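You operate a simulated robot arm through the tools that you are given. There is no shell and no other tool.

The job below is to be done with a simulated robot arm. You get a single attempt, and the scene is never put back.

TASK
Fit the spring named on the lever stand into the clamp base and tighten the clamp lever.
Fine: cover off on to the rubber mat and pressed back on before the lever; the orange pin must come out.

The check looks at the end state, three seconds after you hand in, the way a careful person would. Anything else that was tipped, shoved, dropped, spilled or broken makes it a failure. A push-on lid holds only when it is set on centred and level and pressed home; a screw cap is set on level and turned clockwise until tight.

THE ROBOT
A 7-joint arm with a fingered hand, fixed in place. Base frame: the origin is at the foot of the arm, x ahead of it, y to its left, z up. Units: m, degrees, N and s.
With the tool pointing down near the work surface it reaches from about 0.34 to 0.7 m from the base axis. Its first joint turns from -69.0 to 172.0 degrees. Payload 3.4 kg.
Tool frame: the origin (TCP) lies between the finger pads and is the grasp point; the fingertips stand 0.025 m ahead of it; z points along the fingers, y is the line along which they close. Largest opening 0.088 m; the body of the gripper starts 0.029 m behind the TCP. The gripper is a hand of 4 fingers: y runs from the thumb to the fingers, the wrist lies at [-0.013, -0.097, -0.162] in the tool frame, and closing takes about 1.5 s.
Orientation is that of the tool frame in the base frame, as [roll, pitch, yaw] about the fixed x, y, z axes, in that order (R = Rz(yaw) Ry(pitch) Rx(roll)). With the fingers straight down and the wrist toward the robot, the tool's x, y and z point along [0, 1, 0], [1, 0, 0] and [0, 0, -1] of the base frame.

THE INTERFACE
- The arm moves only by the tool arm_command. Its argument "increments" is a list that holds one entry, the list of rows, each a list of 6 numbers: the shift along the tool's x, y, z in m, then the turn, a rotation vector about the tool's x, y, z in degrees. In form: [[[x, y, z, wx, wy, wz], ...]]. A call has 1 to 20 rows; each row is the pose to reach, as a shift and turn from the pose commanded when the call began, along the tool's axes at that moment. "grip" is the finger opening in m, from 0 to 0.088, set as the call begins (left out, the last holds). Rows are played at 5 a second. More than 0.05 m and 8.6 degrees between two rows, or a gripper value outside its range, and nothing of the call is played. Where a pose cannot be reached the arm comes as near as it can. A force on the tool above 60 N (or 10 N above the force at the start of the call, whichever is more), or a blocked arm, ends the call early, and 0.2 s more pass. Each finger travels about 0.108 m/s and halts on what it meets, pressing with about 34 N; the grip force reading is that of the motor and also rises with nothing between the fingers. The clock runs only during rows and for 0.2 s after the last one: add rows that repeat a pose to give the fingers time. It gives the time, the measured TCP pose, the force on the tool (base axes), the opening and the grip force at its end, in the units of the frame above (readings bear some noise), with the torque about the TCP (base axes, N m) and any sound that the robot's microphone picked up.
- Cameras (640 x 400 px; columns grow to the right, rows downward): "scene" is fixed at [0.051, -0.6416, 1.5984]; the picture's right is [0.69, -0.73, 0.00], its down [-0.42, -0.40, -0.81] and it looks along [0.59, 0.56, -0.58] (base axes); focal length 309 px, centre (320, 200). "wrist" rides on the gripper at [0.064, -0.083, -0.098] in the tool frame; the picture's right is [-0.62, 0.37, -0.69], its down [-0.71, -0.63, 0.30] and it looks along [-0.32, 0.68, 0.65] (tool axes); focal length 265 px, centre (320, 200). There is no depth. A picture from a camera that has moved, and an enlarged one, comes with that camera's place and axes in the base frame and with its lens. The place of the scene camera against the robot may be out by one fixed shift of up to 0.018 m in any direction.
- camera(camera): a new picture of that camera. The clock stands still meanwhile.
- lift_body(by): slides the trunk up (or, below 0, down) by that many m; the arm rides with it, the base frame stays. It gives what a move gives, with no picture.
- move_fingers(index, middle, ring, thumb_bend, thumb_turn): sets how far each is bent, from 0 (flat) to 100 (curled in); at 30 the hand is open as for a grip, at 70 the pads meet at the TCP. One left out holds its place. A second passes; each finger stops where it meets its share of the squeeze, and holds until it gets a number again. A gripper value or a shape takes the hand back. It gives what a move gives, with no picture; readings hold the bend of each and the force on the fingers (four entries, about 0 where the hand has none), thumb and palm. thumb_turn goes from beside the hand (0) to across from the fingers (100), as for a grip.
- grasp_type(shape): the hand has 4 fingers and takes this shape, open, in about a second: jaw (thumb against the fingers, like two jaws); tri (thumb and two fingers); tip (a fingertip pinch); poke (one finger out to press); point (the index stretched); flat (the hand flat); cup (the hand cupped); fist (a fist). The gripper value then closes the fingers along that shape, each until it touches; the sizes above hold for jaw. It gives what a move gives, with no picture.
- inspect(camera, box): a new picture of the part [left, top, right, bottom] of that camera's present view, enlarged. The clock stands still meanwhile.
- finish_job(): hands the job in; it is judged then, once.

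Nothing tells you positions but the pictures and the camera data. Unless the task says otherwise, let go and move clear before handing in.

The tools are called after ">>>" as a command line: name --argument value ..., lists and objects as JSON in quotes. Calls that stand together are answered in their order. arm_command: Moves the arm, as the interface text tells. Its arguments: {"type":"object","properties":{"increments":{"type":"array","items":{"type":"array","items":{"type":"array","items":{"type":"number"}}}},"grip":{"type":"number"}},"required":["increments"]} The other tools are called the same way: lift_body (by) slides the trunk up or down; grasp_type (shape) gives the hand a shape; move_fingers (index, middle, ring, thumb_bend, thumb_turn) moves the fingers one by one; camera (camera) takes a picture; inspect (camera, box) takes an enlarged picture of a part of a camera's view; finish_job () hands the job in.

At the start:

```text
time: 0.0
tool_pos: [0.3433, -0.1968, 1.2078]
orientation: [180.0, 0.0, 90.1]
contact_force: [0.0, -0.1, 0.7]
wrist_torque: [0.01, 0.02, -0.03]
grip_width: 0.0877
gripper_force: 0.0
shape: jaw
bend: [30.0, 30.0, 30.0, 30.0, 98.0]
finger forces: [0.0, 0.0, 0.0, 0.1, 0.0, 0.0]
trunk travel left (down, up): [-0.775, 0.065]
```

scene: 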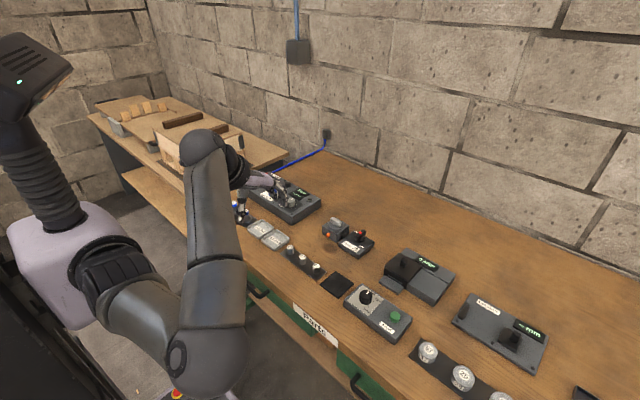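
wrist: 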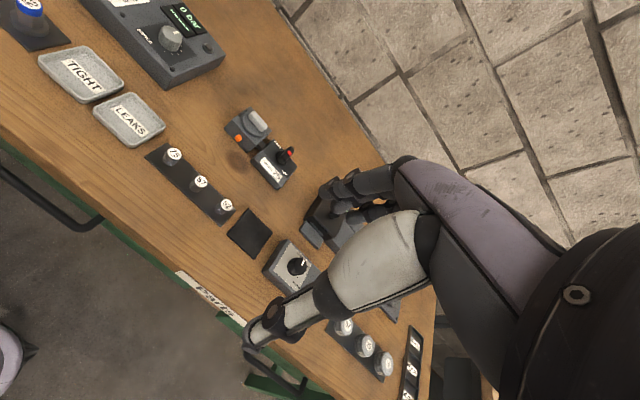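

I see a workbench with many fixtures; a clamp base with an orange pin and a grey cover, a lever stand with a red-tipped lever, a row of three labelled springs, and a black rubber mat. I'll zoom in on these first.

>>> inspect --camera "scene" --box '[270, 200, 430, 300]'

>>> inspect --camera "wrist" --box '[130, 90, 330, 215]'

>>> inspect --camera "wrist" --box '[210, 95, 310, 195]'

>>> inspect --camera "wrist" --box '[140, 130, 280, 265]'

```text
4.00 times, centred on (350, 250) of scene
camera zoom: at [0.051, -0.6416, 1.5984], right [0.69, -0.73, 0.0], down [-0.42, -0.4, -0.81], along [0.59, 0.56, -0.58], focal length 1236 px, centre (200, 0)
```

zoom: 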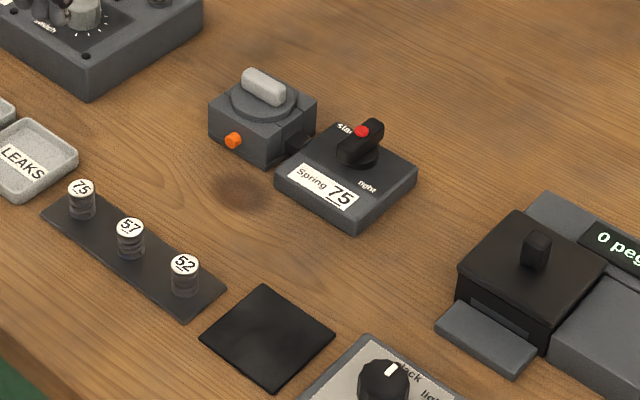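

```text
3.20 times, centred on (230, 152) of wrist
camera zoom: at [0.26, -0.1336, 1.3053], right [0.37, -0.62, 0.69], down [-0.63, -0.71, -0.3], along [0.68, -0.32, -0.65], focal length 849 px, centre (608, 352)
```

zoom: 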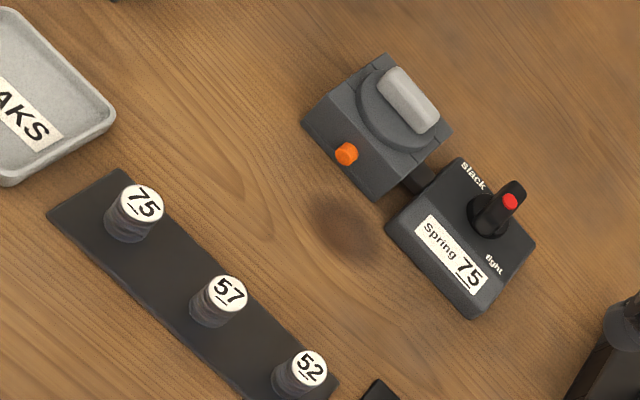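

```text
4.00 times, centred on (260, 145) of wrist
camera zoom: at [0.26, -0.1336, 1.3053], right [0.37, -0.62, 0.69], down [-0.63, -0.71, -0.3], along [0.68, -0.32, -0.65], focal length 1062 px, centre (560, 420)
```

zoom: 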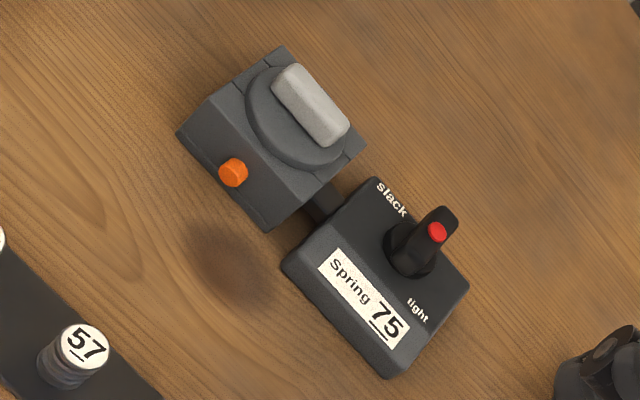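

```text
2.96 times, centred on (210, 198) of wrist
camera zoom: at [0.26, -0.1336, 1.3053], right [0.37, -0.62, 0.69], down [-0.63, -0.71, -0.3], along [0.68, -0.32, -0.65], focal length 786 px, centre (646, 207)
```

zoom: 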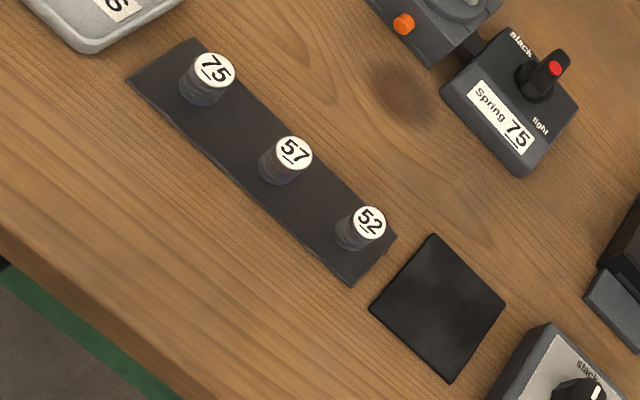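

The clamp base (orange pin at the front, grey-handled cover) seems near (0.66, -0.10), the table top at about z 0.855, and spring 75 near (0.51, -0.07). I'll lower the trunk and move the hand closer for a better look.

>>> lift_body --by -0.15

>>> arm_command --increments '[[[0.02, 0.02, 0, 0, 0, 0], [0.04, 0.045, 0, 0, 0, 0], [0.06, 0.07, 0, 0, 0, 0], [0.08, 0.095, 0, 0, 0, 0], [0.1, 0.12, 0, 0, 0, 0], [0.12, 0.145, 0, 0, 0, 0], [0.14, 0.17, 0, 0, 0, 0], [0.15, 0.18, 0, 0, 0, 0], [0.15, 0.18, 0, 0, 0, 0]]]'

>>> camera --camera "wrist"

>>> camera --camera "scene"

```text
time: 1.8
tool_pos: [0.344, -0.1966, 1.0561]
orientation: [-180.0, 0.0, 90.0]
contact_force: [-0.3, 0.8, 0.0]
wrist_torque: [0.0, 0.0, 0.0]
grip_width: 0.0874
gripper_force: 0.0
shape: jaw
bend: [30.0, 30.0, 30.0, 30.0, 98.0]
finger forces: [0.0, 0.0, 0.1, 0.0, 0.0, 0.0]
trunk travel left (down, up): [-0.625, 0.215]
```

```text
time: 3.8
tool_pos: [0.5237, -0.0464, 1.0583]
orientation: [-179.9, 0.1, 90.0]
contact_force: [-0.4, -0.1, -0.4]
wrist_torque: [0.03, 0.01, 0.01]
grip_width: 0.0875
gripper_force: 0.0
shape: jaw
bend: [30.0, 30.0, 30.0, 30.0, 98.0]
finger forces: [0.0, 0.1, 0.1, 0.0, 0.0, 0.0]
trunk travel left (down, up): [-0.625, 0.215]
```

```text
taken
camera wrist: at [0.4394, 0.0183, 1.1562], right [0.37, -0.62, 0.69], down [-0.63, -0.71, -0.3], along [0.68, -0.32, -0.65], focal length 265 px, centre (320, 200)
```

wrist: 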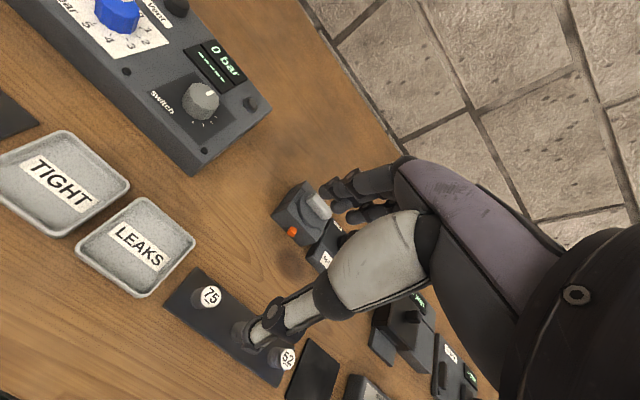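

```text
taken
```

scene: 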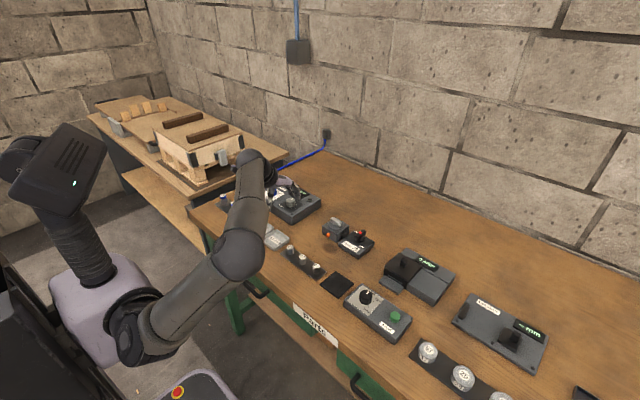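

The hand hides the clamp base from here. I'll move to the right so that the clamp comes into the free left half of the wrist picture.

>>> arm_command --increments '[[[-0.03, 0.015, 0, 0, 0, 0], [-0.06, 0.03, 0, 0, 0, 0], [-0.09, 0.045, 0.01, 0, 0, 0], [-0.12, 0.06, 0.02, 0, 0, 0], [-0.145, 0.065, 0.03, 0, 0, 0], [-0.145, 0.065, 0.03, 0, 0, 0]]]'

>>> camera --camera "wrist"

>>> inspect --camera "wrist" --box '[120, 80, 320, 205]'

```text
time: 5.2
tool_pos: [0.5855, -0.1933, 1.0263]
orientation: [-180.0, -0.1, 90.1]
contact_force: [0.6, -0.4, 0.2]
wrist_torque: [0.01, 0.01, -0.03]
grip_width: 0.0875
gripper_force: 0.1
shape: jaw
bend: [30.0, 30.0, 30.0, 30.0, 98.0]
finger forces: [0.0, 0.1, 0.0, 0.0, 0.1, 0.0]
trunk travel left (down, up): [-0.625, 0.215]
```

```text
taken
camera wrist: at [0.5036, -0.129, 1.1249], right [0.37, -0.62, 0.69], down [-0.63, -0.71, -0.3], along [0.68, -0.32, -0.65], focal length 265 px, centre (320, 200)
```

wrist: 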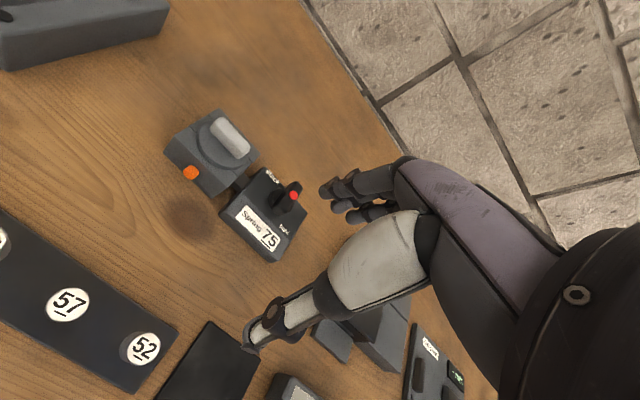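

```text
3.20 times, centred on (220, 142) of wrist
camera zoom: at [0.5036, -0.129, 1.1249], right [0.37, -0.62, 0.69], down [-0.63, -0.71, -0.3], along [0.68, -0.32, -0.65], focal length 849 px, centre (640, 384)
```

zoom: 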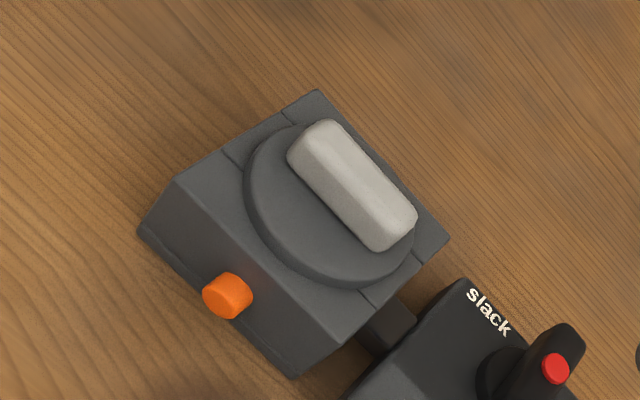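

The clamp block appears square to the table: centre about (0.692, -0.116), front face x≈0.658, top z≈0.887, pin at about (0.65, -0.116, 0.876), handle bar along y. I'll look at the hand itself and the lever.

>>> inspect --camera "wrist" --box '[230, 140, 430, 365]'

>>> inspect --camera "wrist" --box '[210, 150, 320, 270]'

>>> grasp_type --shape "tip"

>>> inspect --camera "wrist" --box '[230, 140, 430, 365]'

>>> arm_command --increments '[[[0, 0, 0, 0, 0, 0], [0, 0, 0, 0, 0, 0], [0, 0, 0, 0, 0, 0], [0, 0, 0, 0, 0, 0], [0, 0, 0, 0, 0, 0], [0, 0, 0, 0, 0, 0]]]' --grip 0.01

>>> inspect --camera "wrist" --box '[230, 140, 430, 365]'

```text
1.78 times, centred on (330, 252) of wrist
camera zoom: at [0.5036, -0.129, 1.1249], right [0.37, -0.62, 0.69], down [-0.63, -0.71, -0.3], along [0.68, -0.32, -0.65], focal length 472 px, centre (302, 107)
```

zoom: 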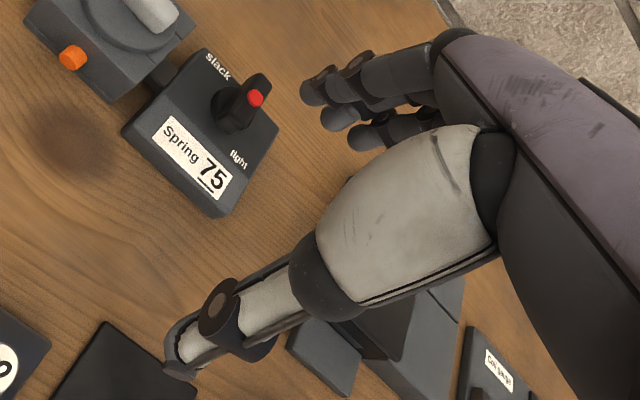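

```text
3.33 times, centred on (265, 210) of wrist
camera zoom: at [0.5036, -0.129, 1.1249], right [0.37, -0.62, 0.69], down [-0.63, -0.71, -0.3], along [0.68, -0.32, -0.65], focal length 885 px, centre (503, 167)
```

zoom: 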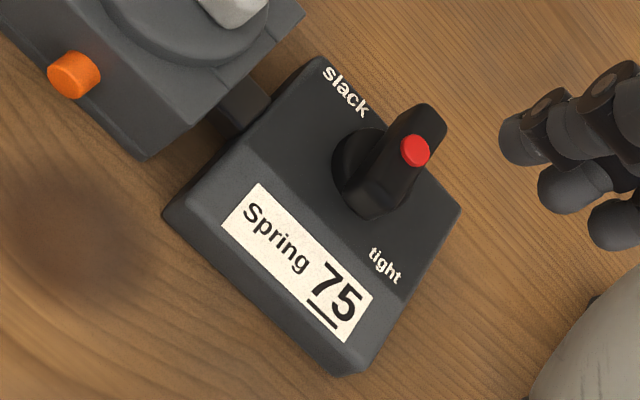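

```text
time: 6.0
tool_pos: [0.5871, -0.1937, 1.0264]
orientation: [-180.0, 0.0, 90.0]
contact_force: [-0.6, 0.3, -0.1]
wrist_torque: [0.01, -0.02, -0.01]
grip_width: 0.0879
gripper_force: 0.1
shape: tip
bend: [30.0, 98.0, 99.0, 30.0, 98.0]
finger forces: [0.1, 0.0, 0.1, 0.0, 0.0, 0.0]
trunk travel left (down, up): [-0.625, 0.215]
```

```text
1.78 times, centred on (330, 252) of wrist
camera zoom: at [0.5034, -0.129, 1.1251], right [0.37, -0.62, 0.69], down [-0.63, -0.71, -0.3], along [0.68, -0.32, -0.65], focal length 472 px, centre (302, 107)
```

zoom: 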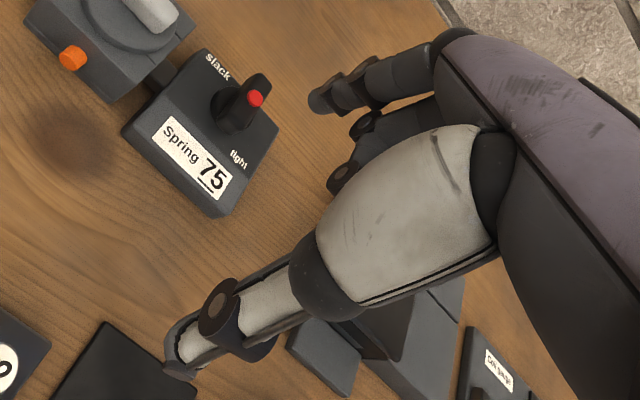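

```text
time: 7.5
tool_pos: [0.5867, -0.1933, 1.0276]
orientation: [-179.9, 0.1, 89.9]
contact_force: [-0.6, 1.2, -0.2]
wrist_torque: [-0.03, 0.02, -0.01]
grip_width: 0.0105
gripper_force: 0.0
shape: tip
bend: [71.0, 98.0, 99.0, 74.0, 100.0]
finger forces: [0.1, 0.0, 0.0, 0.1, 0.1, 0.0]
trunk travel left (down, up): [-0.625, 0.215]
```

```text
1.78 times, centred on (330, 252) of wrist
camera zoom: at [0.5035, -0.129, 1.1251], right [0.37, -0.62, 0.69], down [-0.63, -0.71, -0.3], along [0.68, -0.32, -0.65], focal length 472 px, centre (302, 107)
```

zoom: 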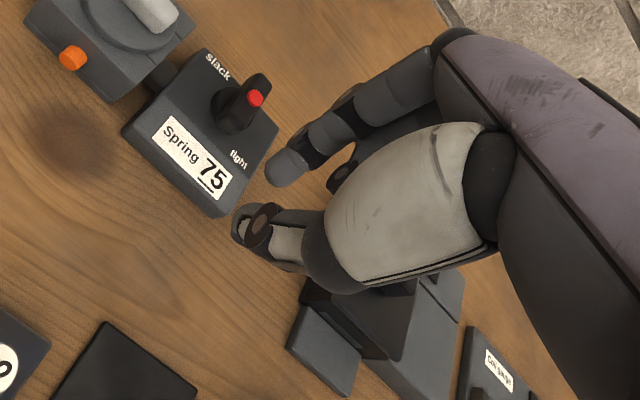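

The tip pinch works well for small parts. I'll turn the hand 90° (wrist to the left), which is the pose for gripping the pin, and take a second view for triangulating heights.

>>> arm_command --increments '[[[0.014, -0.002, 0, 0, 0, 7.5], [0.028, -0.004, 0, 0, 0, 15], [0.042, -0.006, 0, 0, 0, 22.5], [0.056, -0.008, 0, 0, 0, 30], [0.07, -0.01, 0, 0, 0, 37.5], [0.084, -0.012, 0, 0, 0, 45], [0.098, -0.014, 0, 0, 0, 52.5], [0.112, -0.016, 0, 0, 0, 60], [0.126, -0.018, 0, 0, 0, 67.5], [0.14, -0.02, 0, 0, 0, 75], [0.154, -0.023, 0, 0, 0, 82.5], [0.168, -0.026, 0, 0, 0, 90], [0.168, -0.026, 0, 0, 0, 90], [0.168, -0.026, 0, 0, 0, 90]]]' --grip 0.05

>>> camera --camera "wrist"

>>> camera --camera "scene"

>>> inspect --camera "wrist" --box '[120, 80, 320, 205]'

```text
time: 10.4
tool_pos: [0.5641, -0.0242, 1.027]
orientation: [180.0, 0.0, 0.0]
contact_force: [0.4, -0.7, 0.6]
wrist_torque: [0.0, -0.03, -0.01]
grip_width: 0.0493
gripper_force: 0.1
shape: tip
bend: [32.0, 98.0, 99.0, 66.0, 100.0]
finger forces: [0.0, 0.1, 0.1, 0.0, 0.0, 0.0]
trunk travel left (down, up): [-0.625, 0.215]
```

```text
taken
camera wrist: at [0.6274, 0.0598, 1.1254], right [-0.62, -0.37, 0.69], down [-0.71, 0.63, -0.3], along [-0.32, -0.68, -0.65], focal length 265 px, centre (320, 200)
```

wrist: 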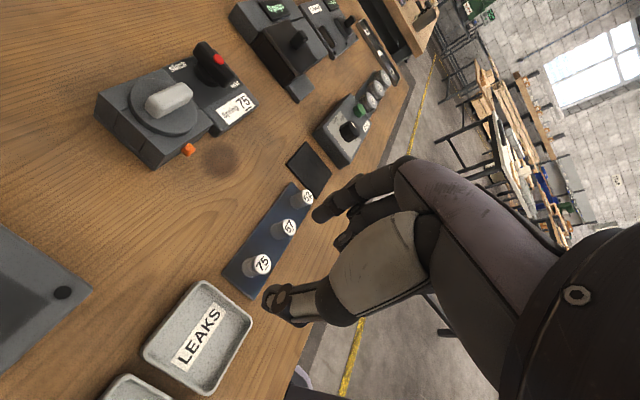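

```text
taken
```

scene: 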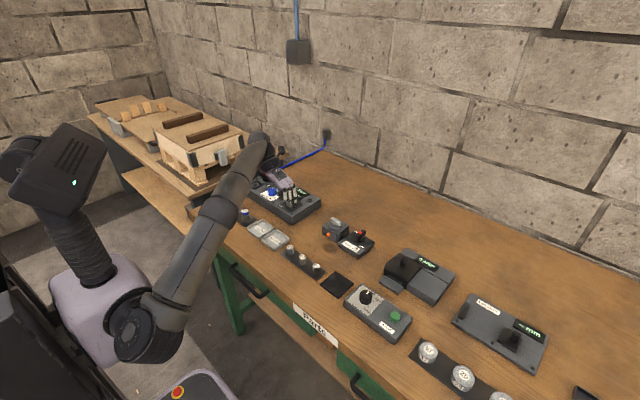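

```text
3.20 times, centred on (220, 142) of wrist
camera zoom: at [0.6274, 0.0598, 1.1254], right [-0.62, -0.37, 0.69], down [-0.71, 0.63, -0.3], along [-0.32, -0.68, -0.65], focal length 849 px, centre (640, 384)
```

zoom: 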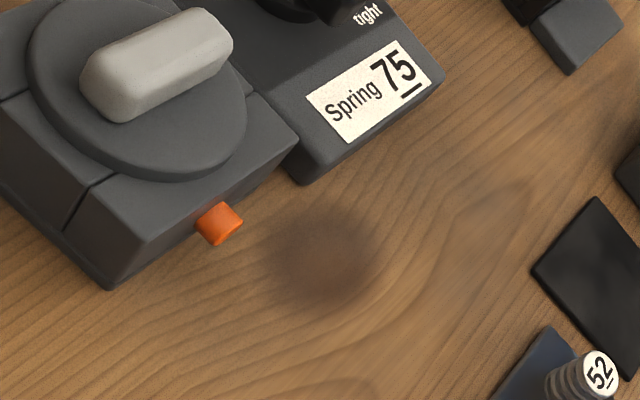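

I need a tighter crop of the clamp for triangulation.

>>> inspect --camera "wrist" --box '[80, 30, 280, 180]'

>>> inspect --camera "wrist" --box '[210, 130, 350, 310]'

```text
2.67 times, centred on (180, 105) of wrist
camera zoom: at [0.6274, 0.0598, 1.1254], right [-0.62, -0.37, 0.69], down [-0.71, 0.63, -0.3], along [-0.32, -0.68, -0.65], focal length 708 px, centre (693, 453)
```

zoom: 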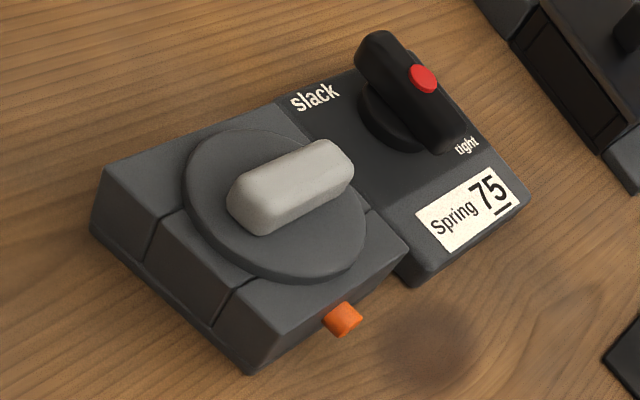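

```text
2.22 times, centred on (280, 220) of wrist
camera zoom: at [0.6274, 0.0598, 1.1254], right [-0.62, -0.37, 0.69], down [-0.71, 0.63, -0.3], along [-0.32, -0.68, -0.65], focal length 590 px, centre (409, 156)
```

zoom: 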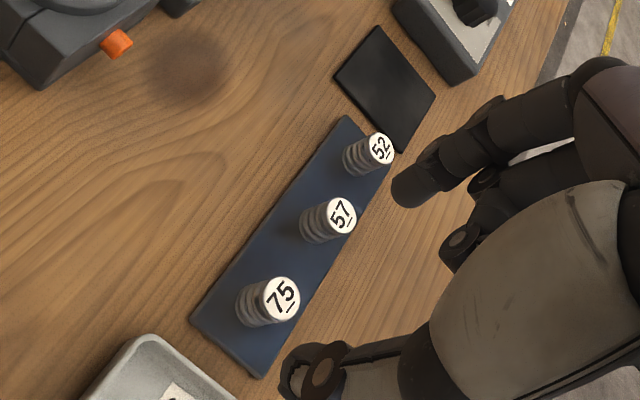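

Triangulating gives a table top of z≈0.841, block x 0.666–0.737, y −0.149–−0.080, top 0.8755; pin head at (0.656–0.666, −0.115, 0.860). I'll move to just above the pin and check the finger alignment.

>>> arm_command --increments '[[[0.02, 0.02, 0.02, 0, 0, 0], [0.04, 0.04, 0.04, 0, 0, 0], [0.06, 0.06, 0.06, 0, 0, 0], [0.08, 0.08, 0.08, 0, 0, 0], [0.0914, 0.0906, 0.097, 0, 0, 0], [0.0914, 0.0906, 0.097, 0, 0, 0], [0.0914, 0.0906, 0.097, 0, 0, 0]]]' --grip 0.05

>>> camera --camera "wrist"

>>> inspect --camera "scene" --box '[250, 160, 410, 260]'

```text
time: 12.1
tool_pos: [0.635, -0.121, 0.9262]
orientation: [-179.9, 0.0, 0.1]
contact_force: [0.2, 0.2, 0.2]
wrist_torque: [-0.03, 0.01, -0.01]
grip_width: 0.0496
gripper_force: 0.0
shape: tip
bend: [32.0, 98.0, 99.0, 66.0, 100.0]
finger forces: [0.0, 0.0, 0.1, 0.1, 0.0, 0.1]
out of reach, approached as far as the arm can: row 3, 4, 5, 6, 7
trunk travel left (down, up): [-0.625, 0.215]
```

```text
taken
camera wrist: at [0.6994, -0.0387, 1.0254], right [-0.62, -0.37, 0.69], down [-0.72, 0.63, -0.3], along [-0.32, -0.68, -0.65], focal length 265 px, centre (320, 200)
```

wrist: 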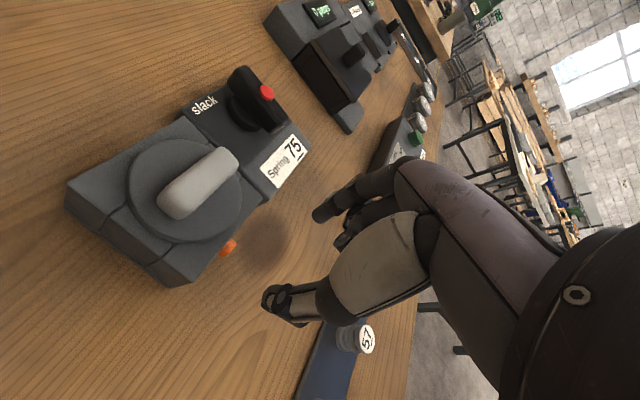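

```text
4.00 times, centred on (330, 210) of scene
camera zoom: at [0.051, -0.6416, 1.5984], right [0.69, -0.73, 0.0], down [-0.42, -0.4, -0.81], along [0.59, 0.56, -0.58], focal length 1236 px, centre (280, 160)
```

zoom: 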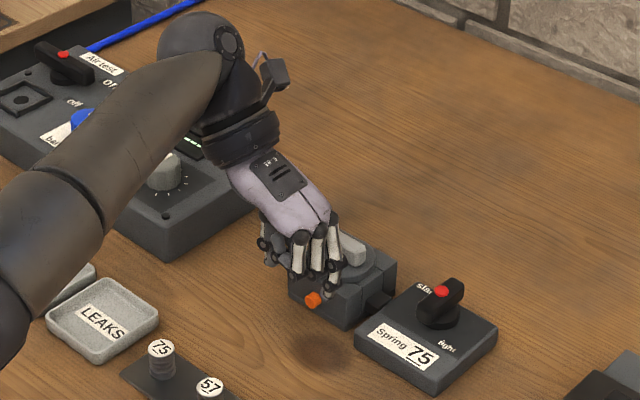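

The arm falls slightly short because the shoulder sits low relative to the wrist. I'll raise the trunk and bring the hand down again for more horizontal reach.

>>> lift_body --by 0.13

>>> arm_command --increments '[[[0, 0, 0.02, 0, 0, 0], [0, 0, 0.04, 0, 0, 0], [0, 0, 0.06, 0, 0, 0], [0, 0, 0.08, 0, 0, 0], [0, 0, 0.1, 0, 0, 0], [0, 0, 0.12, 0, 0, 0], [0, 0, 0.12, 0, 0, 0]]]'

```text
time: 13.6
tool_pos: [0.6356, -0.1207, 1.0558]
orientation: [-179.9, 0.0, 0.1]
contact_force: [0.2, -0.3, 0.6]
wrist_torque: [-0.01, -0.02, -0.04]
grip_width: 0.0498
gripper_force: 0.1
shape: tip
bend: [32.0, 98.0, 99.0, 66.0, 100.0]
finger forces: [0.0, 0.0, 0.0, 0.0, 0.0, 0.0]
trunk travel left (down, up): [-0.755, 0.085]
```

```text
time: 15.2
tool_pos: [0.6391, -0.1193, 0.9371]
orientation: [-180.0, 0.1, 0.1]
contact_force: [-0.4, 0.4, -0.2]
wrist_torque: [0.05, 0.0, -0.03]
grip_width: 0.0495
gripper_force: 0.0
shape: tip
bend: [32.0, 98.0, 99.0, 66.0, 100.0]
finger forces: [0.0, 0.0, 0.1, 0.0, 0.0, 0.1]
out of reach, approached as far as the arm can: row 3, 4, 5
trunk travel left (down, up): [-0.755, 0.085]
```

Now that is reachable. I'll creep to above the pin and look again.

>>> arm_command --increments '[[[0.006, -0.002, 0.008, 0, 0, 0], [0.0115, -0.0045, 0.017, 0, 0, 0], [0.0115, -0.0045, 0.017, 0, 0, 0]]]'

>>> camera --camera "wrist"

>>> inspect --camera "wrist" --box '[180, 160, 400, 340]'

>>> inspect --camera "scene" --box '[270, 180, 390, 260]'

```text
time: 16.0
tool_pos: [0.6368, -0.1167, 0.9218]
orientation: [-179.9, 0.0, 0.0]
contact_force: [-0.4, 1.1, 0.5]
wrist_torque: [0.0, -0.02, 0.02]
grip_width: 0.0495
gripper_force: 0.1
shape: tip
bend: [32.0, 98.0, 99.0, 66.0, 100.0]
finger forces: [0.0, 0.0, 0.1, 0.1, 0.0, 0.0]
out of reach, approached as far as the arm can: row 2, 3
trunk travel left (down, up): [-0.755, 0.085]
```

```text
taken
camera wrist: at [0.7017, -0.034, 1.0203], right [-0.62, -0.37, 0.69], down [-0.71, 0.63, -0.3], along [-0.32, -0.68, -0.65], focal length 265 px, centre (320, 200)
```

wrist: 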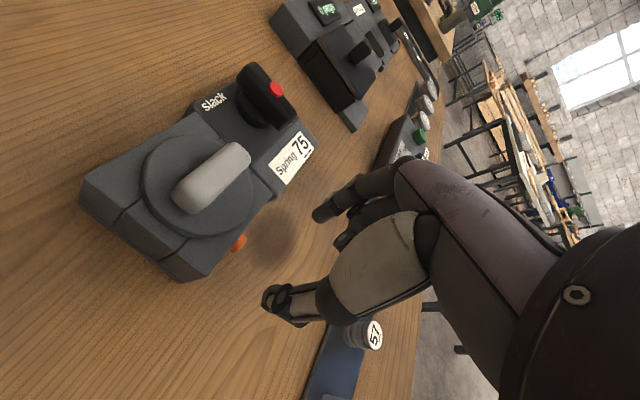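

```text
2.22 times, centred on (290, 250) of wrist
camera zoom: at [0.7017, -0.034, 1.0203], right [-0.62, -0.37, 0.69], down [-0.71, 0.63, -0.3], along [-0.32, -0.68, -0.65], focal length 590 px, centre (387, 89)
```

zoom: 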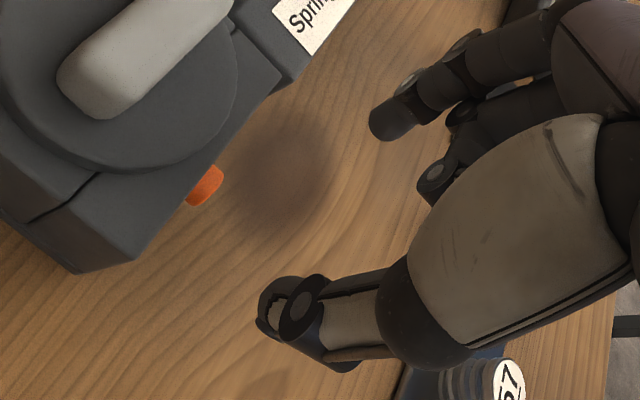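

```text
5.00 times, centred on (330, 220) of scene
camera zoom: at [0.051, -0.6416, 1.5984], right [0.69, -0.73, 0.0], down [-0.42, -0.4, -0.81], along [0.59, 0.56, -0.58], focal length 1545 px, centre (270, 100)
```

zoom: 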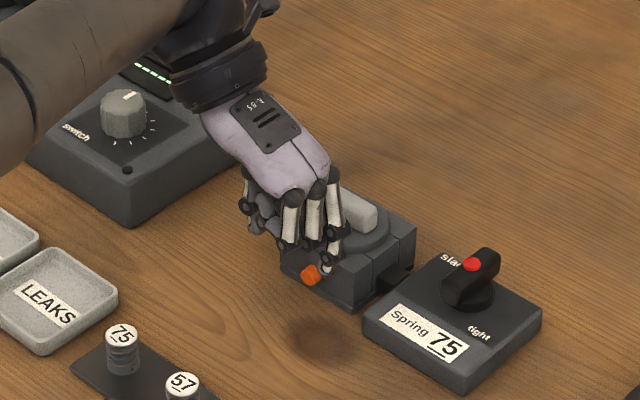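

The straight-down pose is at the limit of reach, so I'll tilt the hand 20° (fingers pointing slightly forward), which brings the wrist back toward the robot and also keeps the hand clear of the cover.

>>> arm_command --increments '[[[-0.015, 0, 0, 0, 5, 0], [-0.03, 0, 0, 0, 10, 0], [-0.03, 0, 0, 0, 15, 0], [-0.03, 0, 0, 0, 20, 0], [-0.03, 0, 0, 0, 20, 0]]]'

```text
time: 17.2
tool_pos: [0.6699, -0.0543, 0.9153]
orientation: [-179.9, -20.0, -0.1]
contact_force: [-1.1, -0.4, -0.3]
wrist_torque: [-0.03, 0.0, 0.0]
grip_width: 0.0498
gripper_force: 0.0
shape: tip
bend: [32.0, 98.0, 99.0, 66.0, 100.0]
finger forces: [0.1, 0.1, 0.1, 0.1, 0.0, 0.0]
out of reach, approached as far as the arm can: row 1, 2, 3, 4, 5
trunk travel left (down, up): [-0.755, 0.085]
```

The arm went somewhere unexpected (y drifted), likely a joint limit. I'll look at the arm's posture.

>>> camera --camera "scene"

>>> inspect --camera "scene" --box '[180, 100, 380, 225]'

```text
taken
```

scene: 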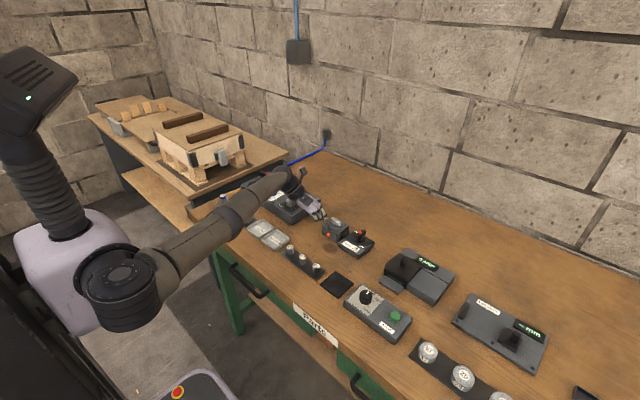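

```text
3.20 times, centred on (280, 162) of scene
camera zoom: at [0.051, -0.6416, 1.5984], right [0.69, -0.73, 0.0], down [-0.42, -0.4, -0.81], along [0.59, 0.56, -0.58], focal length 989 px, centre (448, 320)
```

zoom: 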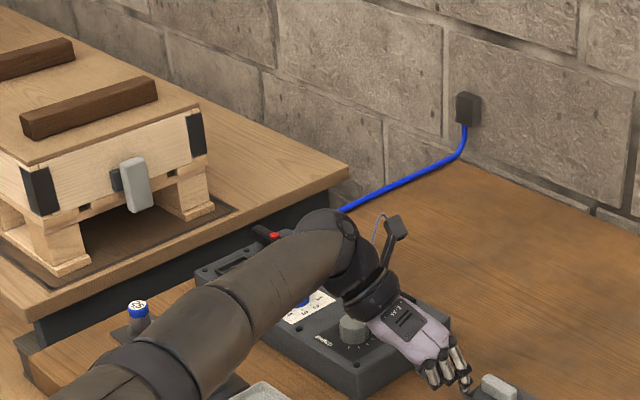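

The arm is nearly straight here. Let me first check what pose the controller thinks it commanded, with a zero move plus a small lift.

>>> arm_command --increments '[[[0, 0, 0, 0, 0, 0]]]'

>>> arm_command --increments '[[[-0.01, 0, -0.02, 0, 0, 0], [-0.02, 0, -0.04, 0, 0, 0], [-0.03, 0, -0.06, 0, 0, 0], [-0.04, 0, -0.08, 0, 0, 0], [-0.04, 0, -0.08, 0, 0, 0]]]'

```text
time: 17.6
tool_pos: [0.6701, -0.0539, 0.9143]
orientation: [-179.8, -20.0, 0.0]
contact_force: [-0.4, 0.0, 1.0]
wrist_torque: [0.02, -0.01, 0.02]
grip_width: 0.05
gripper_force: 0.0
shape: tip
bend: [32.0, 98.0, 99.0, 66.0, 100.0]
finger forces: [0.1, 0.0, 0.0, 0.1, 0.0, 0.0]
trunk travel left (down, up): [-0.755, 0.085]
```

```text
time: 18.8
tool_pos: [0.6615, -0.025, 0.969]
orientation: [-180.0, -19.9, 0.0]
contact_force: [-0.6, 0.0, -0.5]
wrist_torque: [-0.01, -0.01, 0.0]
grip_width: 0.0501
gripper_force: 0.2
shape: tip
bend: [32.0, 98.0, 99.0, 66.0, 100.0]
finger forces: [0.0, 0.0, 0.1, 0.0, 0.0, 0.0]
out of reach, approached as far as the arm can: row 1, 2, 3, 4, 5
trunk travel left (down, up): [-0.755, 0.085]
```

The controller resets to the reached pose. I'll undo the tilt and return to the comfortable posture, then test tilts from there.

>>> arm_command --increments '[[[0, 0, -0.01, 0, -5, 0], [0, 0, -0.02, 0, -10, 0], [0, 0, -0.03, 0, -15, 0], [0, 0, -0.03, 0, -20, 0], [-0.02, 0, -0.03, 0, -20, 0], [-0.04, 0, -0.03, 0, -20, 0], [-0.06, 0, -0.03, 0, -20, 0], [-0.08, 0, -0.03, 0, -20, 0], [-0.08, 0, -0.03, 0, -20, 0]]]'

>>> camera --camera "scene"

```text
time: 20.8
tool_pos: [0.5754, -0.023, 0.9731]
orientation: [-180.0, 0.0, 0.1]
contact_force: [0.2, -0.3, -0.3]
wrist_torque: [0.0, 0.01, 0.03]
grip_width: 0.0499
gripper_force: 0.2
shape: tip
bend: [32.0, 98.0, 99.0, 66.0, 100.0]
finger forces: [0.0, 0.0, 0.1, 0.0, 0.1, 0.0]
out of reach, approached as far as the arm can: row 1, 2, 3, 4, 5, 6
trunk travel left (down, up): [-0.755, 0.085]
```

```text
taken
```

scene: 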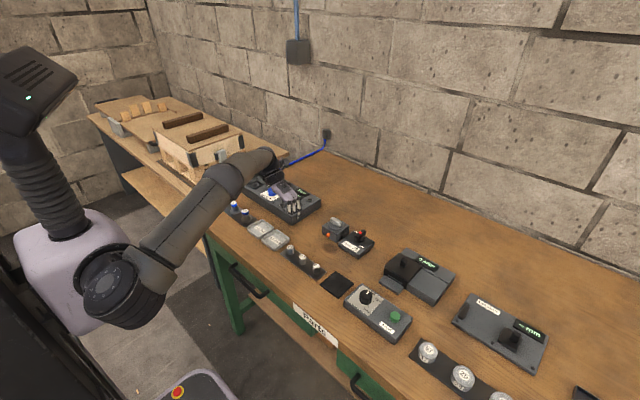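

I'll test a stronger forward tilt from this comfortable location in free air.

>>> arm_command --increments '[[[0, 0.01, -0.01, 0, 8, 0], [0, 0.02, -0.02, 0, 16, 0], [0, 0.03, -0.03, 0, 24, 0], [0, 0.04, -0.04, 0, 32, 0], [0, 0.05, -0.05, 0, 40, 0], [0, 0.05, -0.05, 0, 40, 0]]]'

```text
time: 22.2
tool_pos: [0.5741, -0.0744, 1.0209]
orientation: [-179.8, -40.1, 0.0]
contact_force: [-1.1, 0.5, 0.3]
wrist_torque: [0.01, -0.04, -0.01]
grip_width: 0.0501
gripper_force: 0.1
shape: tip
bend: [32.0, 98.0, 99.0, 66.0, 100.0]
finger forces: [0.1, 0.0, 0.0, 0.0, 0.1, 0.0]
trunk travel left (down, up): [-0.755, 0.085]
```

Tilt 40° works here. Now I'll bring it toward the pin, stopping short at about (0.60, −0.115, 0.93).

>>> arm_command --increments '[[[-0.007, 0.008, 0.018, 0, 0, 0], [-0.014, 0.016, 0.036, 0, 0, 0], [-0.021, 0.024, 0.054, 0, 0, 0], [-0.028, 0.032, 0.072, 0, 0, 0], [-0.035, 0.04, 0.088, 0, 0, 0], [-0.035, 0.04, 0.088, 0, 0, 0]]]'

>>> camera --camera "wrist"

>>> inspect --camera "scene" --box '[230, 150, 390, 250]'

```text
time: 23.6
tool_pos: [0.6047, -0.1123, 0.9341]
orientation: [-179.9, -40.0, 0.0]
contact_force: [-0.4, 0.0, 0.7]
wrist_torque: [0.0, 0.04, 0.0]
grip_width: 0.0498
gripper_force: 0.0
shape: tip
bend: [32.0, 98.0, 99.0, 66.0, 100.0]
finger forces: [0.1, 0.0, 0.0, 0.0, 0.0, 0.0]
trunk travel left (down, up): [-0.755, 0.085]
```

```text
taken
camera wrist: at [0.5902, -0.0305, 1.0497], right [-0.92, -0.37, 0.13], down [-0.35, 0.63, -0.69], along [0.17, -0.68, -0.71], focal length 265 px, centre (320, 200)
```

wrist: 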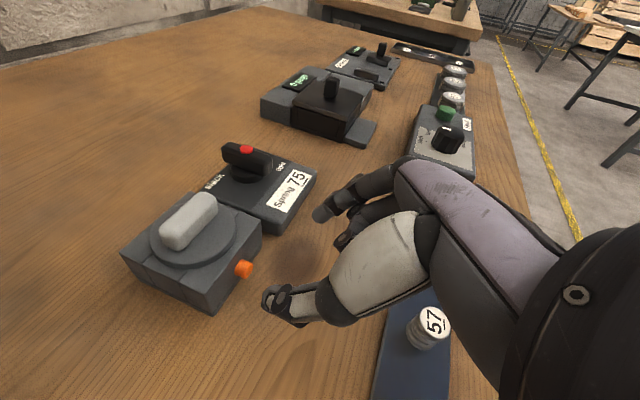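

```text
4.00 times, centred on (310, 200) of scene
camera zoom: at [0.051, -0.6416, 1.5984], right [0.69, -0.73, 0.0], down [-0.42, -0.4, -0.81], along [0.59, 0.56, -0.58], focal length 1236 px, centre (360, 200)
```

zoom: 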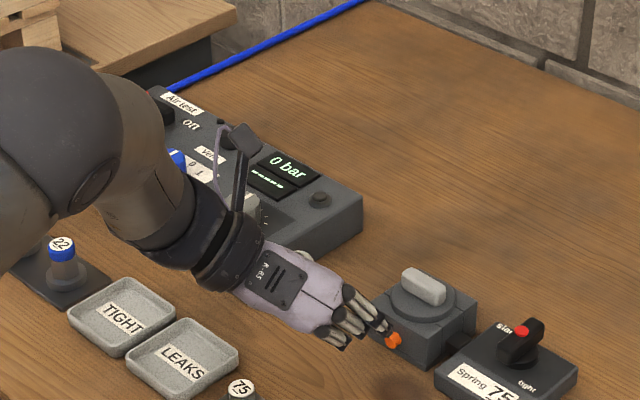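

The pin triangulates to (0.662, −0.115, 0.859), agreeing with before. I'll advance along the finger axis to straddle the pin head.

>>> arm_command --increments '[[[-0.002, 0.001, 0.015, 0, 0, 0], [-0.004, 0.001, 0.03, 0, 0, 0], [-0.007, 0.002, 0.045, 0, 0, 0], [-0.009, 0.0025, 0.06, 0, 0, 0], [-0.0106, 0.0025, 0.07, 0, 0, 0], [-0.0106, 0.0025, 0.0754, 0, 0, 0], [-0.0106, 0.0025, 0.0754, 0, 0, 0]]]'

>>> camera --camera "wrist"

>>> inspect --camera "wrist" --box '[210, 180, 370, 320]'

>>> inspect --camera "scene" --box '[290, 200, 370, 250]'

```text
time: 25.2
tool_pos: [0.6458, -0.1158, 0.8675]
orientation: [-179.8, -40.0, 0.0]
contact_force: [-0.3, -1.5, 0.1]
wrist_torque: [0.02, -0.01, 0.0]
grip_width: 0.0498
gripper_force: 0.1
shape: tip
bend: [32.0, 98.0, 99.0, 66.0, 100.0]
finger forces: [0.0, 0.0, 0.0, 0.0, 0.1, 0.0]
trunk travel left (down, up): [-0.755, 0.085]
```

```text
taken
camera wrist: at [0.6311, -0.0323, 0.9844], right [-0.92, -0.37, 0.13], down [-0.35, 0.63, -0.69], along [0.17, -0.68, -0.71], focal length 265 px, centre (320, 200)
```

wrist: 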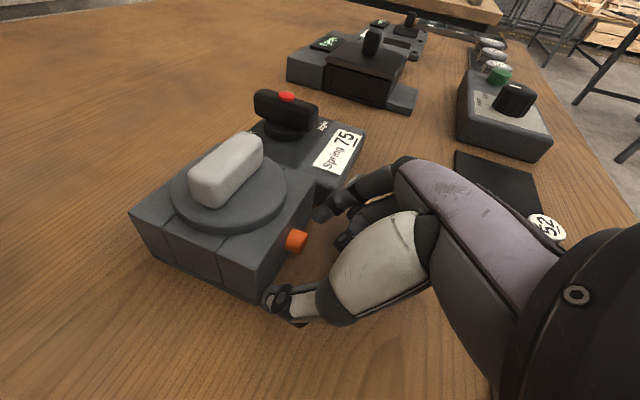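

```text
2.86 times, centred on (290, 250) of wrist
camera zoom: at [0.6311, -0.0323, 0.9844], right [-0.92, -0.37, 0.13], down [-0.35, 0.63, -0.69], along [0.17, -0.68, -0.71], focal length 758 px, centre (406, 57)
```

zoom: 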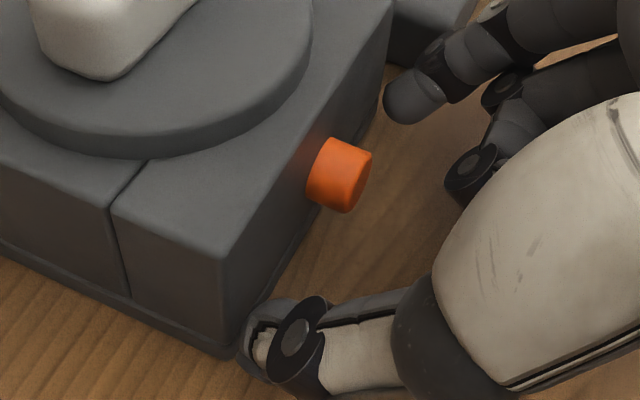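

```text
8.00 times, centred on (330, 225) of scene
camera zoom: at [0.051, -0.6416, 1.5984], right [0.69, -0.73, 0.0], down [-0.42, -0.4, -0.81], along [0.59, 0.56, -0.58], focal length 2472 px, centre (240, 0)
```

zoom: 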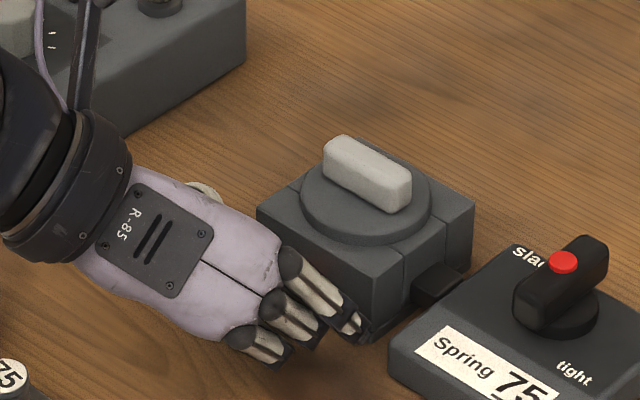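

The fingers straddle the pin nicely. Closing now.

>>> arm_command --increments '[[[0, 0, 0, 0, 0, 0], [0, 0, 0, 0, 0, 0], [0, 0, 0, 0, 0, 0], [0, 0, 0, 0, 0, 0], [0, 0, 0, 0, 0, 0], [0, 0, 0, 0, 0, 0], [0, 0, 0, 0, 0, 0]]]' --grip 0.0

>>> inspect --camera "wrist" --box '[210, 180, 370, 320]'

```text
time: 26.8
tool_pos: [0.6455, -0.1211, 0.8646]
orientation: [-179.7, -39.8, -0.3]
contact_force: [-7.2, -20.8, -22.5]
wrist_torque: [-0.16, 0.36, -0.26]
grip_width: 0.0037
gripper_force: 34.0
shape: tip
bend: [71.0, 100.0, 100.0, 80.0, 100.0]
finger forces: [40.7, 0.1, 0.1, 0.0, 0.1, 0.0]
trunk travel left (down, up): [-0.755, 0.085]
```

```text
2.86 times, centred on (290, 250) of wrist
camera zoom: at [0.633, -0.0376, 0.9812], right [-0.92, -0.37, 0.14], down [-0.35, 0.63, -0.69], along [0.17, -0.68, -0.71], focal length 758 px, centre (406, 57)
```

zoom: 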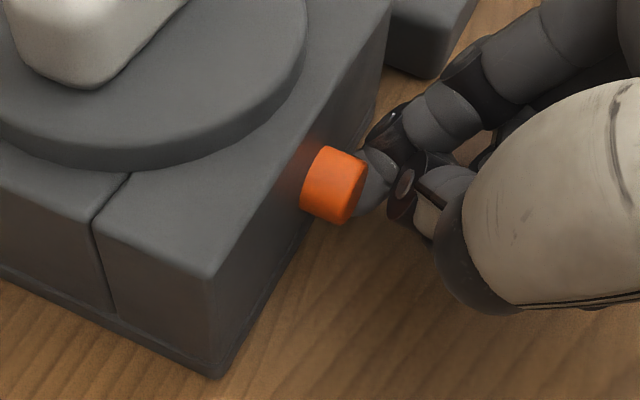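

The fingers closed just below and in front of the pin head. I'll open, raise by about 6 mm and go 5 mm further forward, then retry.

>>> arm_command --increments '[[[0, 0, 0, 0, 0, 0], [0, 0, 0, 0, 0, 0], [0, 0, 0, 0, 0, 0], [0, 0, 0, 0, 0, 0], [0, 0, 0, 0, 0, 0]]]' --grip 0.05

>>> inspect --camera "wrist" --box '[210, 180, 370, 320]'

```text
time: 28.0
tool_pos: [0.6462, -0.1151, 0.8677]
orientation: [-179.8, -40.1, 0.0]
contact_force: [0.1, 0.0, -0.6]
wrist_torque: [0.02, 0.0, 0.0]
grip_width: 0.0499
gripper_force: 0.1
shape: tip
bend: [32.0, 98.0, 99.0, 66.0, 100.0]
finger forces: [0.1, 0.0, 0.0, 0.1, 0.1, 0.0]
trunk travel left (down, up): [-0.755, 0.085]
```

```text
2.86 times, centred on (290, 250) of wrist
camera zoom: at [0.6313, -0.0323, 0.9847], right [-0.92, -0.37, 0.13], down [-0.35, 0.63, -0.69], along [0.17, -0.68, -0.71], focal length 758 px, centre (406, 57)
```

zoom: 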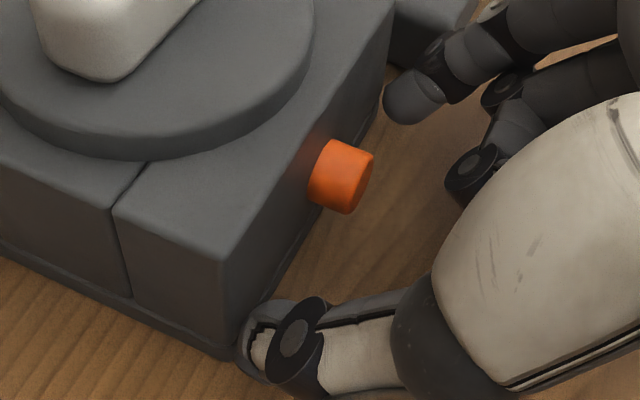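

>>> arm_command --increments '[[[0, 0, 0, 0, 0, 0], [0, 0, 0, 0, 0, 0], [0.004, 0, -0.001, 0, 0, 0], [0.008, 0, -0.002, 0, 0, 0], [0.008, 0, -0.002, 0, 0, 0]]]' --grip 0.034

>>> inspect --camera "wrist" --box '[210, 180, 370, 320]'

```text
time: 29.2
tool_pos: [0.6476, -0.116, 0.8745]
orientation: [-179.8, -40.0, -0.2]
contact_force: [-12.6, 0.5, -2.7]
wrist_torque: [0.04, 0.28, -0.21]
grip_width: 0.0343
gripper_force: 0.1
shape: tip
bend: [73.0, 98.0, 99.0, 72.0, 100.0]
finger forces: [11.1, 0.1, 0.0, 0.0, 2.0, 0.0]
trunk travel left (down, up): [-0.755, 0.085]
```

```text
2.86 times, centred on (290, 250) of wrist
camera zoom: at [0.6339, -0.0327, 0.9912], right [-0.92, -0.37, 0.13], down [-0.35, 0.63, -0.69], along [0.17, -0.68, -0.71], focal length 758 px, centre (406, 57)
```

zoom: 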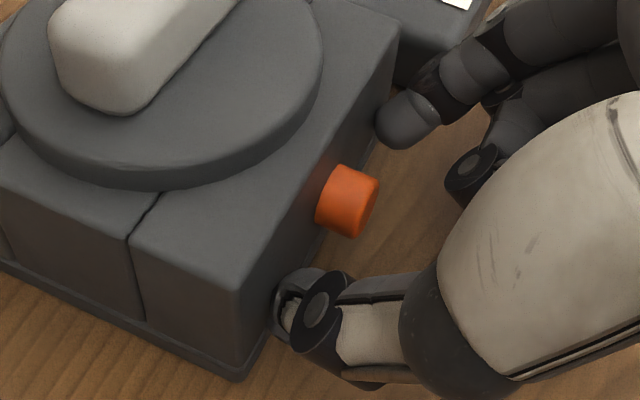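

The index fingertip touches the block face; I'll back off 4 mm and close at this height.

>>> arm_command --increments '[[[-0.0031, 0, -0.0026, 0, 0, 0], [-0.0031, 0, -0.0026, 0, 0, 0]]]' --grip 0.034

>>> arm_command --increments '[[[0, 0, 0, 0, 0, 0], [0, 0, 0, 0, 0, 0], [0, 0, 0, 0, 0, 0], [0, 0, 0, 0, 0, 0], [0, 0, 0, 0, 0, 0]]]' --grip 0.006

>>> inspect --camera "wrist" --box '[210, 180, 370, 320]'

```text
time: 29.8
tool_pos: [0.6471, -0.1167, 0.8747]
orientation: [-180.0, -40.2, 0.0]
contact_force: [-3.5, -0.6, -0.6]
wrist_torque: [-0.02, 0.04, -0.01]
grip_width: 0.0347
gripper_force: 0.2
shape: tip
bend: [73.0, 98.0, 99.0, 73.0, 100.0]
finger forces: [1.7, 0.0, 0.0, 0.0, 0.7, 0.0]
trunk travel left (down, up): [-0.755, 0.085]
```

```text
time: 31.0
tool_pos: [0.6459, -0.1151, 0.8732]
orientation: [-180.0, -40.1, 0.0]
contact_force: [0.2, 3.2, 1.7]
wrist_torque: [0.04, -0.04, 0.03]
grip_width: 0.0172
gripper_force: 34.2
shape: tip
bend: [74.0, 100.0, 100.0, 78.0, 100.0]
finger forces: [26.6, 0.0, 0.0, 0.0, 29.6, 0.0]
trunk travel left (down, up): [-0.755, 0.085]
```

```text
2.86 times, centred on (290, 250) of wrist
camera zoom: at [0.6322, -0.032, 0.992], right [-0.92, -0.37, 0.13], down [-0.35, 0.63, -0.69], along [0.17, -0.68, -0.71], focal length 758 px, centre (406, 57)
```

zoom: 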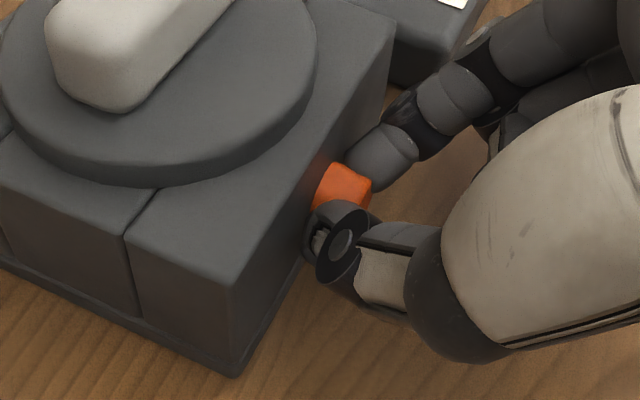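

The pin head is gripped with both fingers. Pulling it straight out toward the robot (−x).

>>> arm_command --increments '[[[-0.00383, 0, -0.00321, 0, 0, 0], [-0.00766, 0, -0.00643, 0, 0, 0], [-0.01149, 0, -0.00964, 0, 0, 0], [-0.01532, 0, -0.01286, 0, 0, 0], [-0.023, 0, -0.0193, 0, 0, 0], [-0.0306, 0, -0.0257, 0, 0, 0], [-0.0306, 0, -0.0257, 0, 0, 0]]]' --grip 0.004

>>> camera --camera "wrist"

>>> inspect --camera "wrist" --box '[210, 180, 370, 320]'

```text
time: 32.6
tool_pos: [0.6057, -0.1168, 0.8746]
orientation: [-179.9, -39.9, -0.1]
contact_force: [-0.5, 0.4, -0.2]
wrist_torque: [0.0, 0.01, -0.02]
grip_width: 0.0123
gripper_force: 33.6
shape: tip
bend: [76.0, 100.0, 100.0, 85.0, 97.0]
finger forces: [0.1, 0.0, 0.0, 0.0, 0.0, 0.0]
trunk travel left (down, up): [-0.755, 0.085]
```

```text
taken
camera wrist: at [0.5917, -0.0329, 0.9912], right [-0.92, -0.37, 0.13], down [-0.35, 0.63, -0.69], along [0.17, -0.68, -0.71], focal length 265 px, centre (320, 200)
```

wrist: 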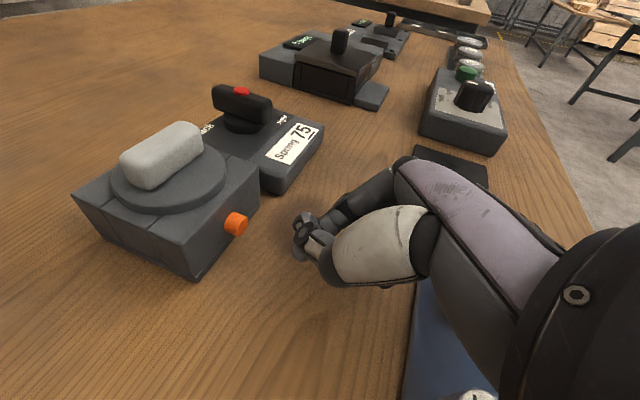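

```text
2.86 times, centred on (290, 250) of wrist
camera zoom: at [0.5917, -0.0329, 0.9912], right [-0.92, -0.37, 0.13], down [-0.35, 0.63, -0.69], along [0.17, -0.68, -0.71], focal length 758 px, centre (406, 57)
```

zoom: 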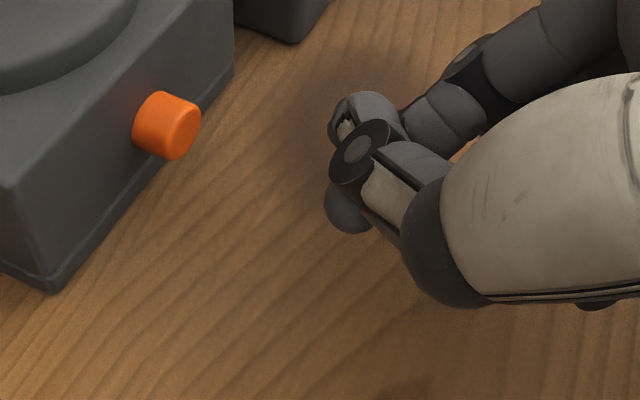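

The fingertips slipped off: the contact was on the rounded tips. I need the pads' straight part on the head, so a steeper hand would be better; I'll try tilting back to 20° here in free space.

>>> arm_command --increments '[[[0.005, 0, -0.01, 0, -5, 0], [0.005, 0, -0.015, 0, -10, 0], [0.005, 0, -0.02, 0, -15, 0], [0.005, 0, -0.025, 0, -20, 0], [0.005, 0, -0.025, 0, -20, 0]]]' --grip 0.034

```text
time: 33.8
tool_pos: [0.5922, -0.1159, 0.8962]
orientation: [-179.9, -19.9, 0.0]
contact_force: [-1.0, 0.0, -0.2]
wrist_torque: [0.01, -0.02, 0.01]
grip_width: 0.0336
gripper_force: 0.1
shape: tip
bend: [73.0, 98.0, 99.0, 73.0, 100.0]
finger forces: [0.0, 0.0, 0.0, 0.0, 0.1, 0.0]
trunk travel left (down, up): [-0.755, 0.085]
```

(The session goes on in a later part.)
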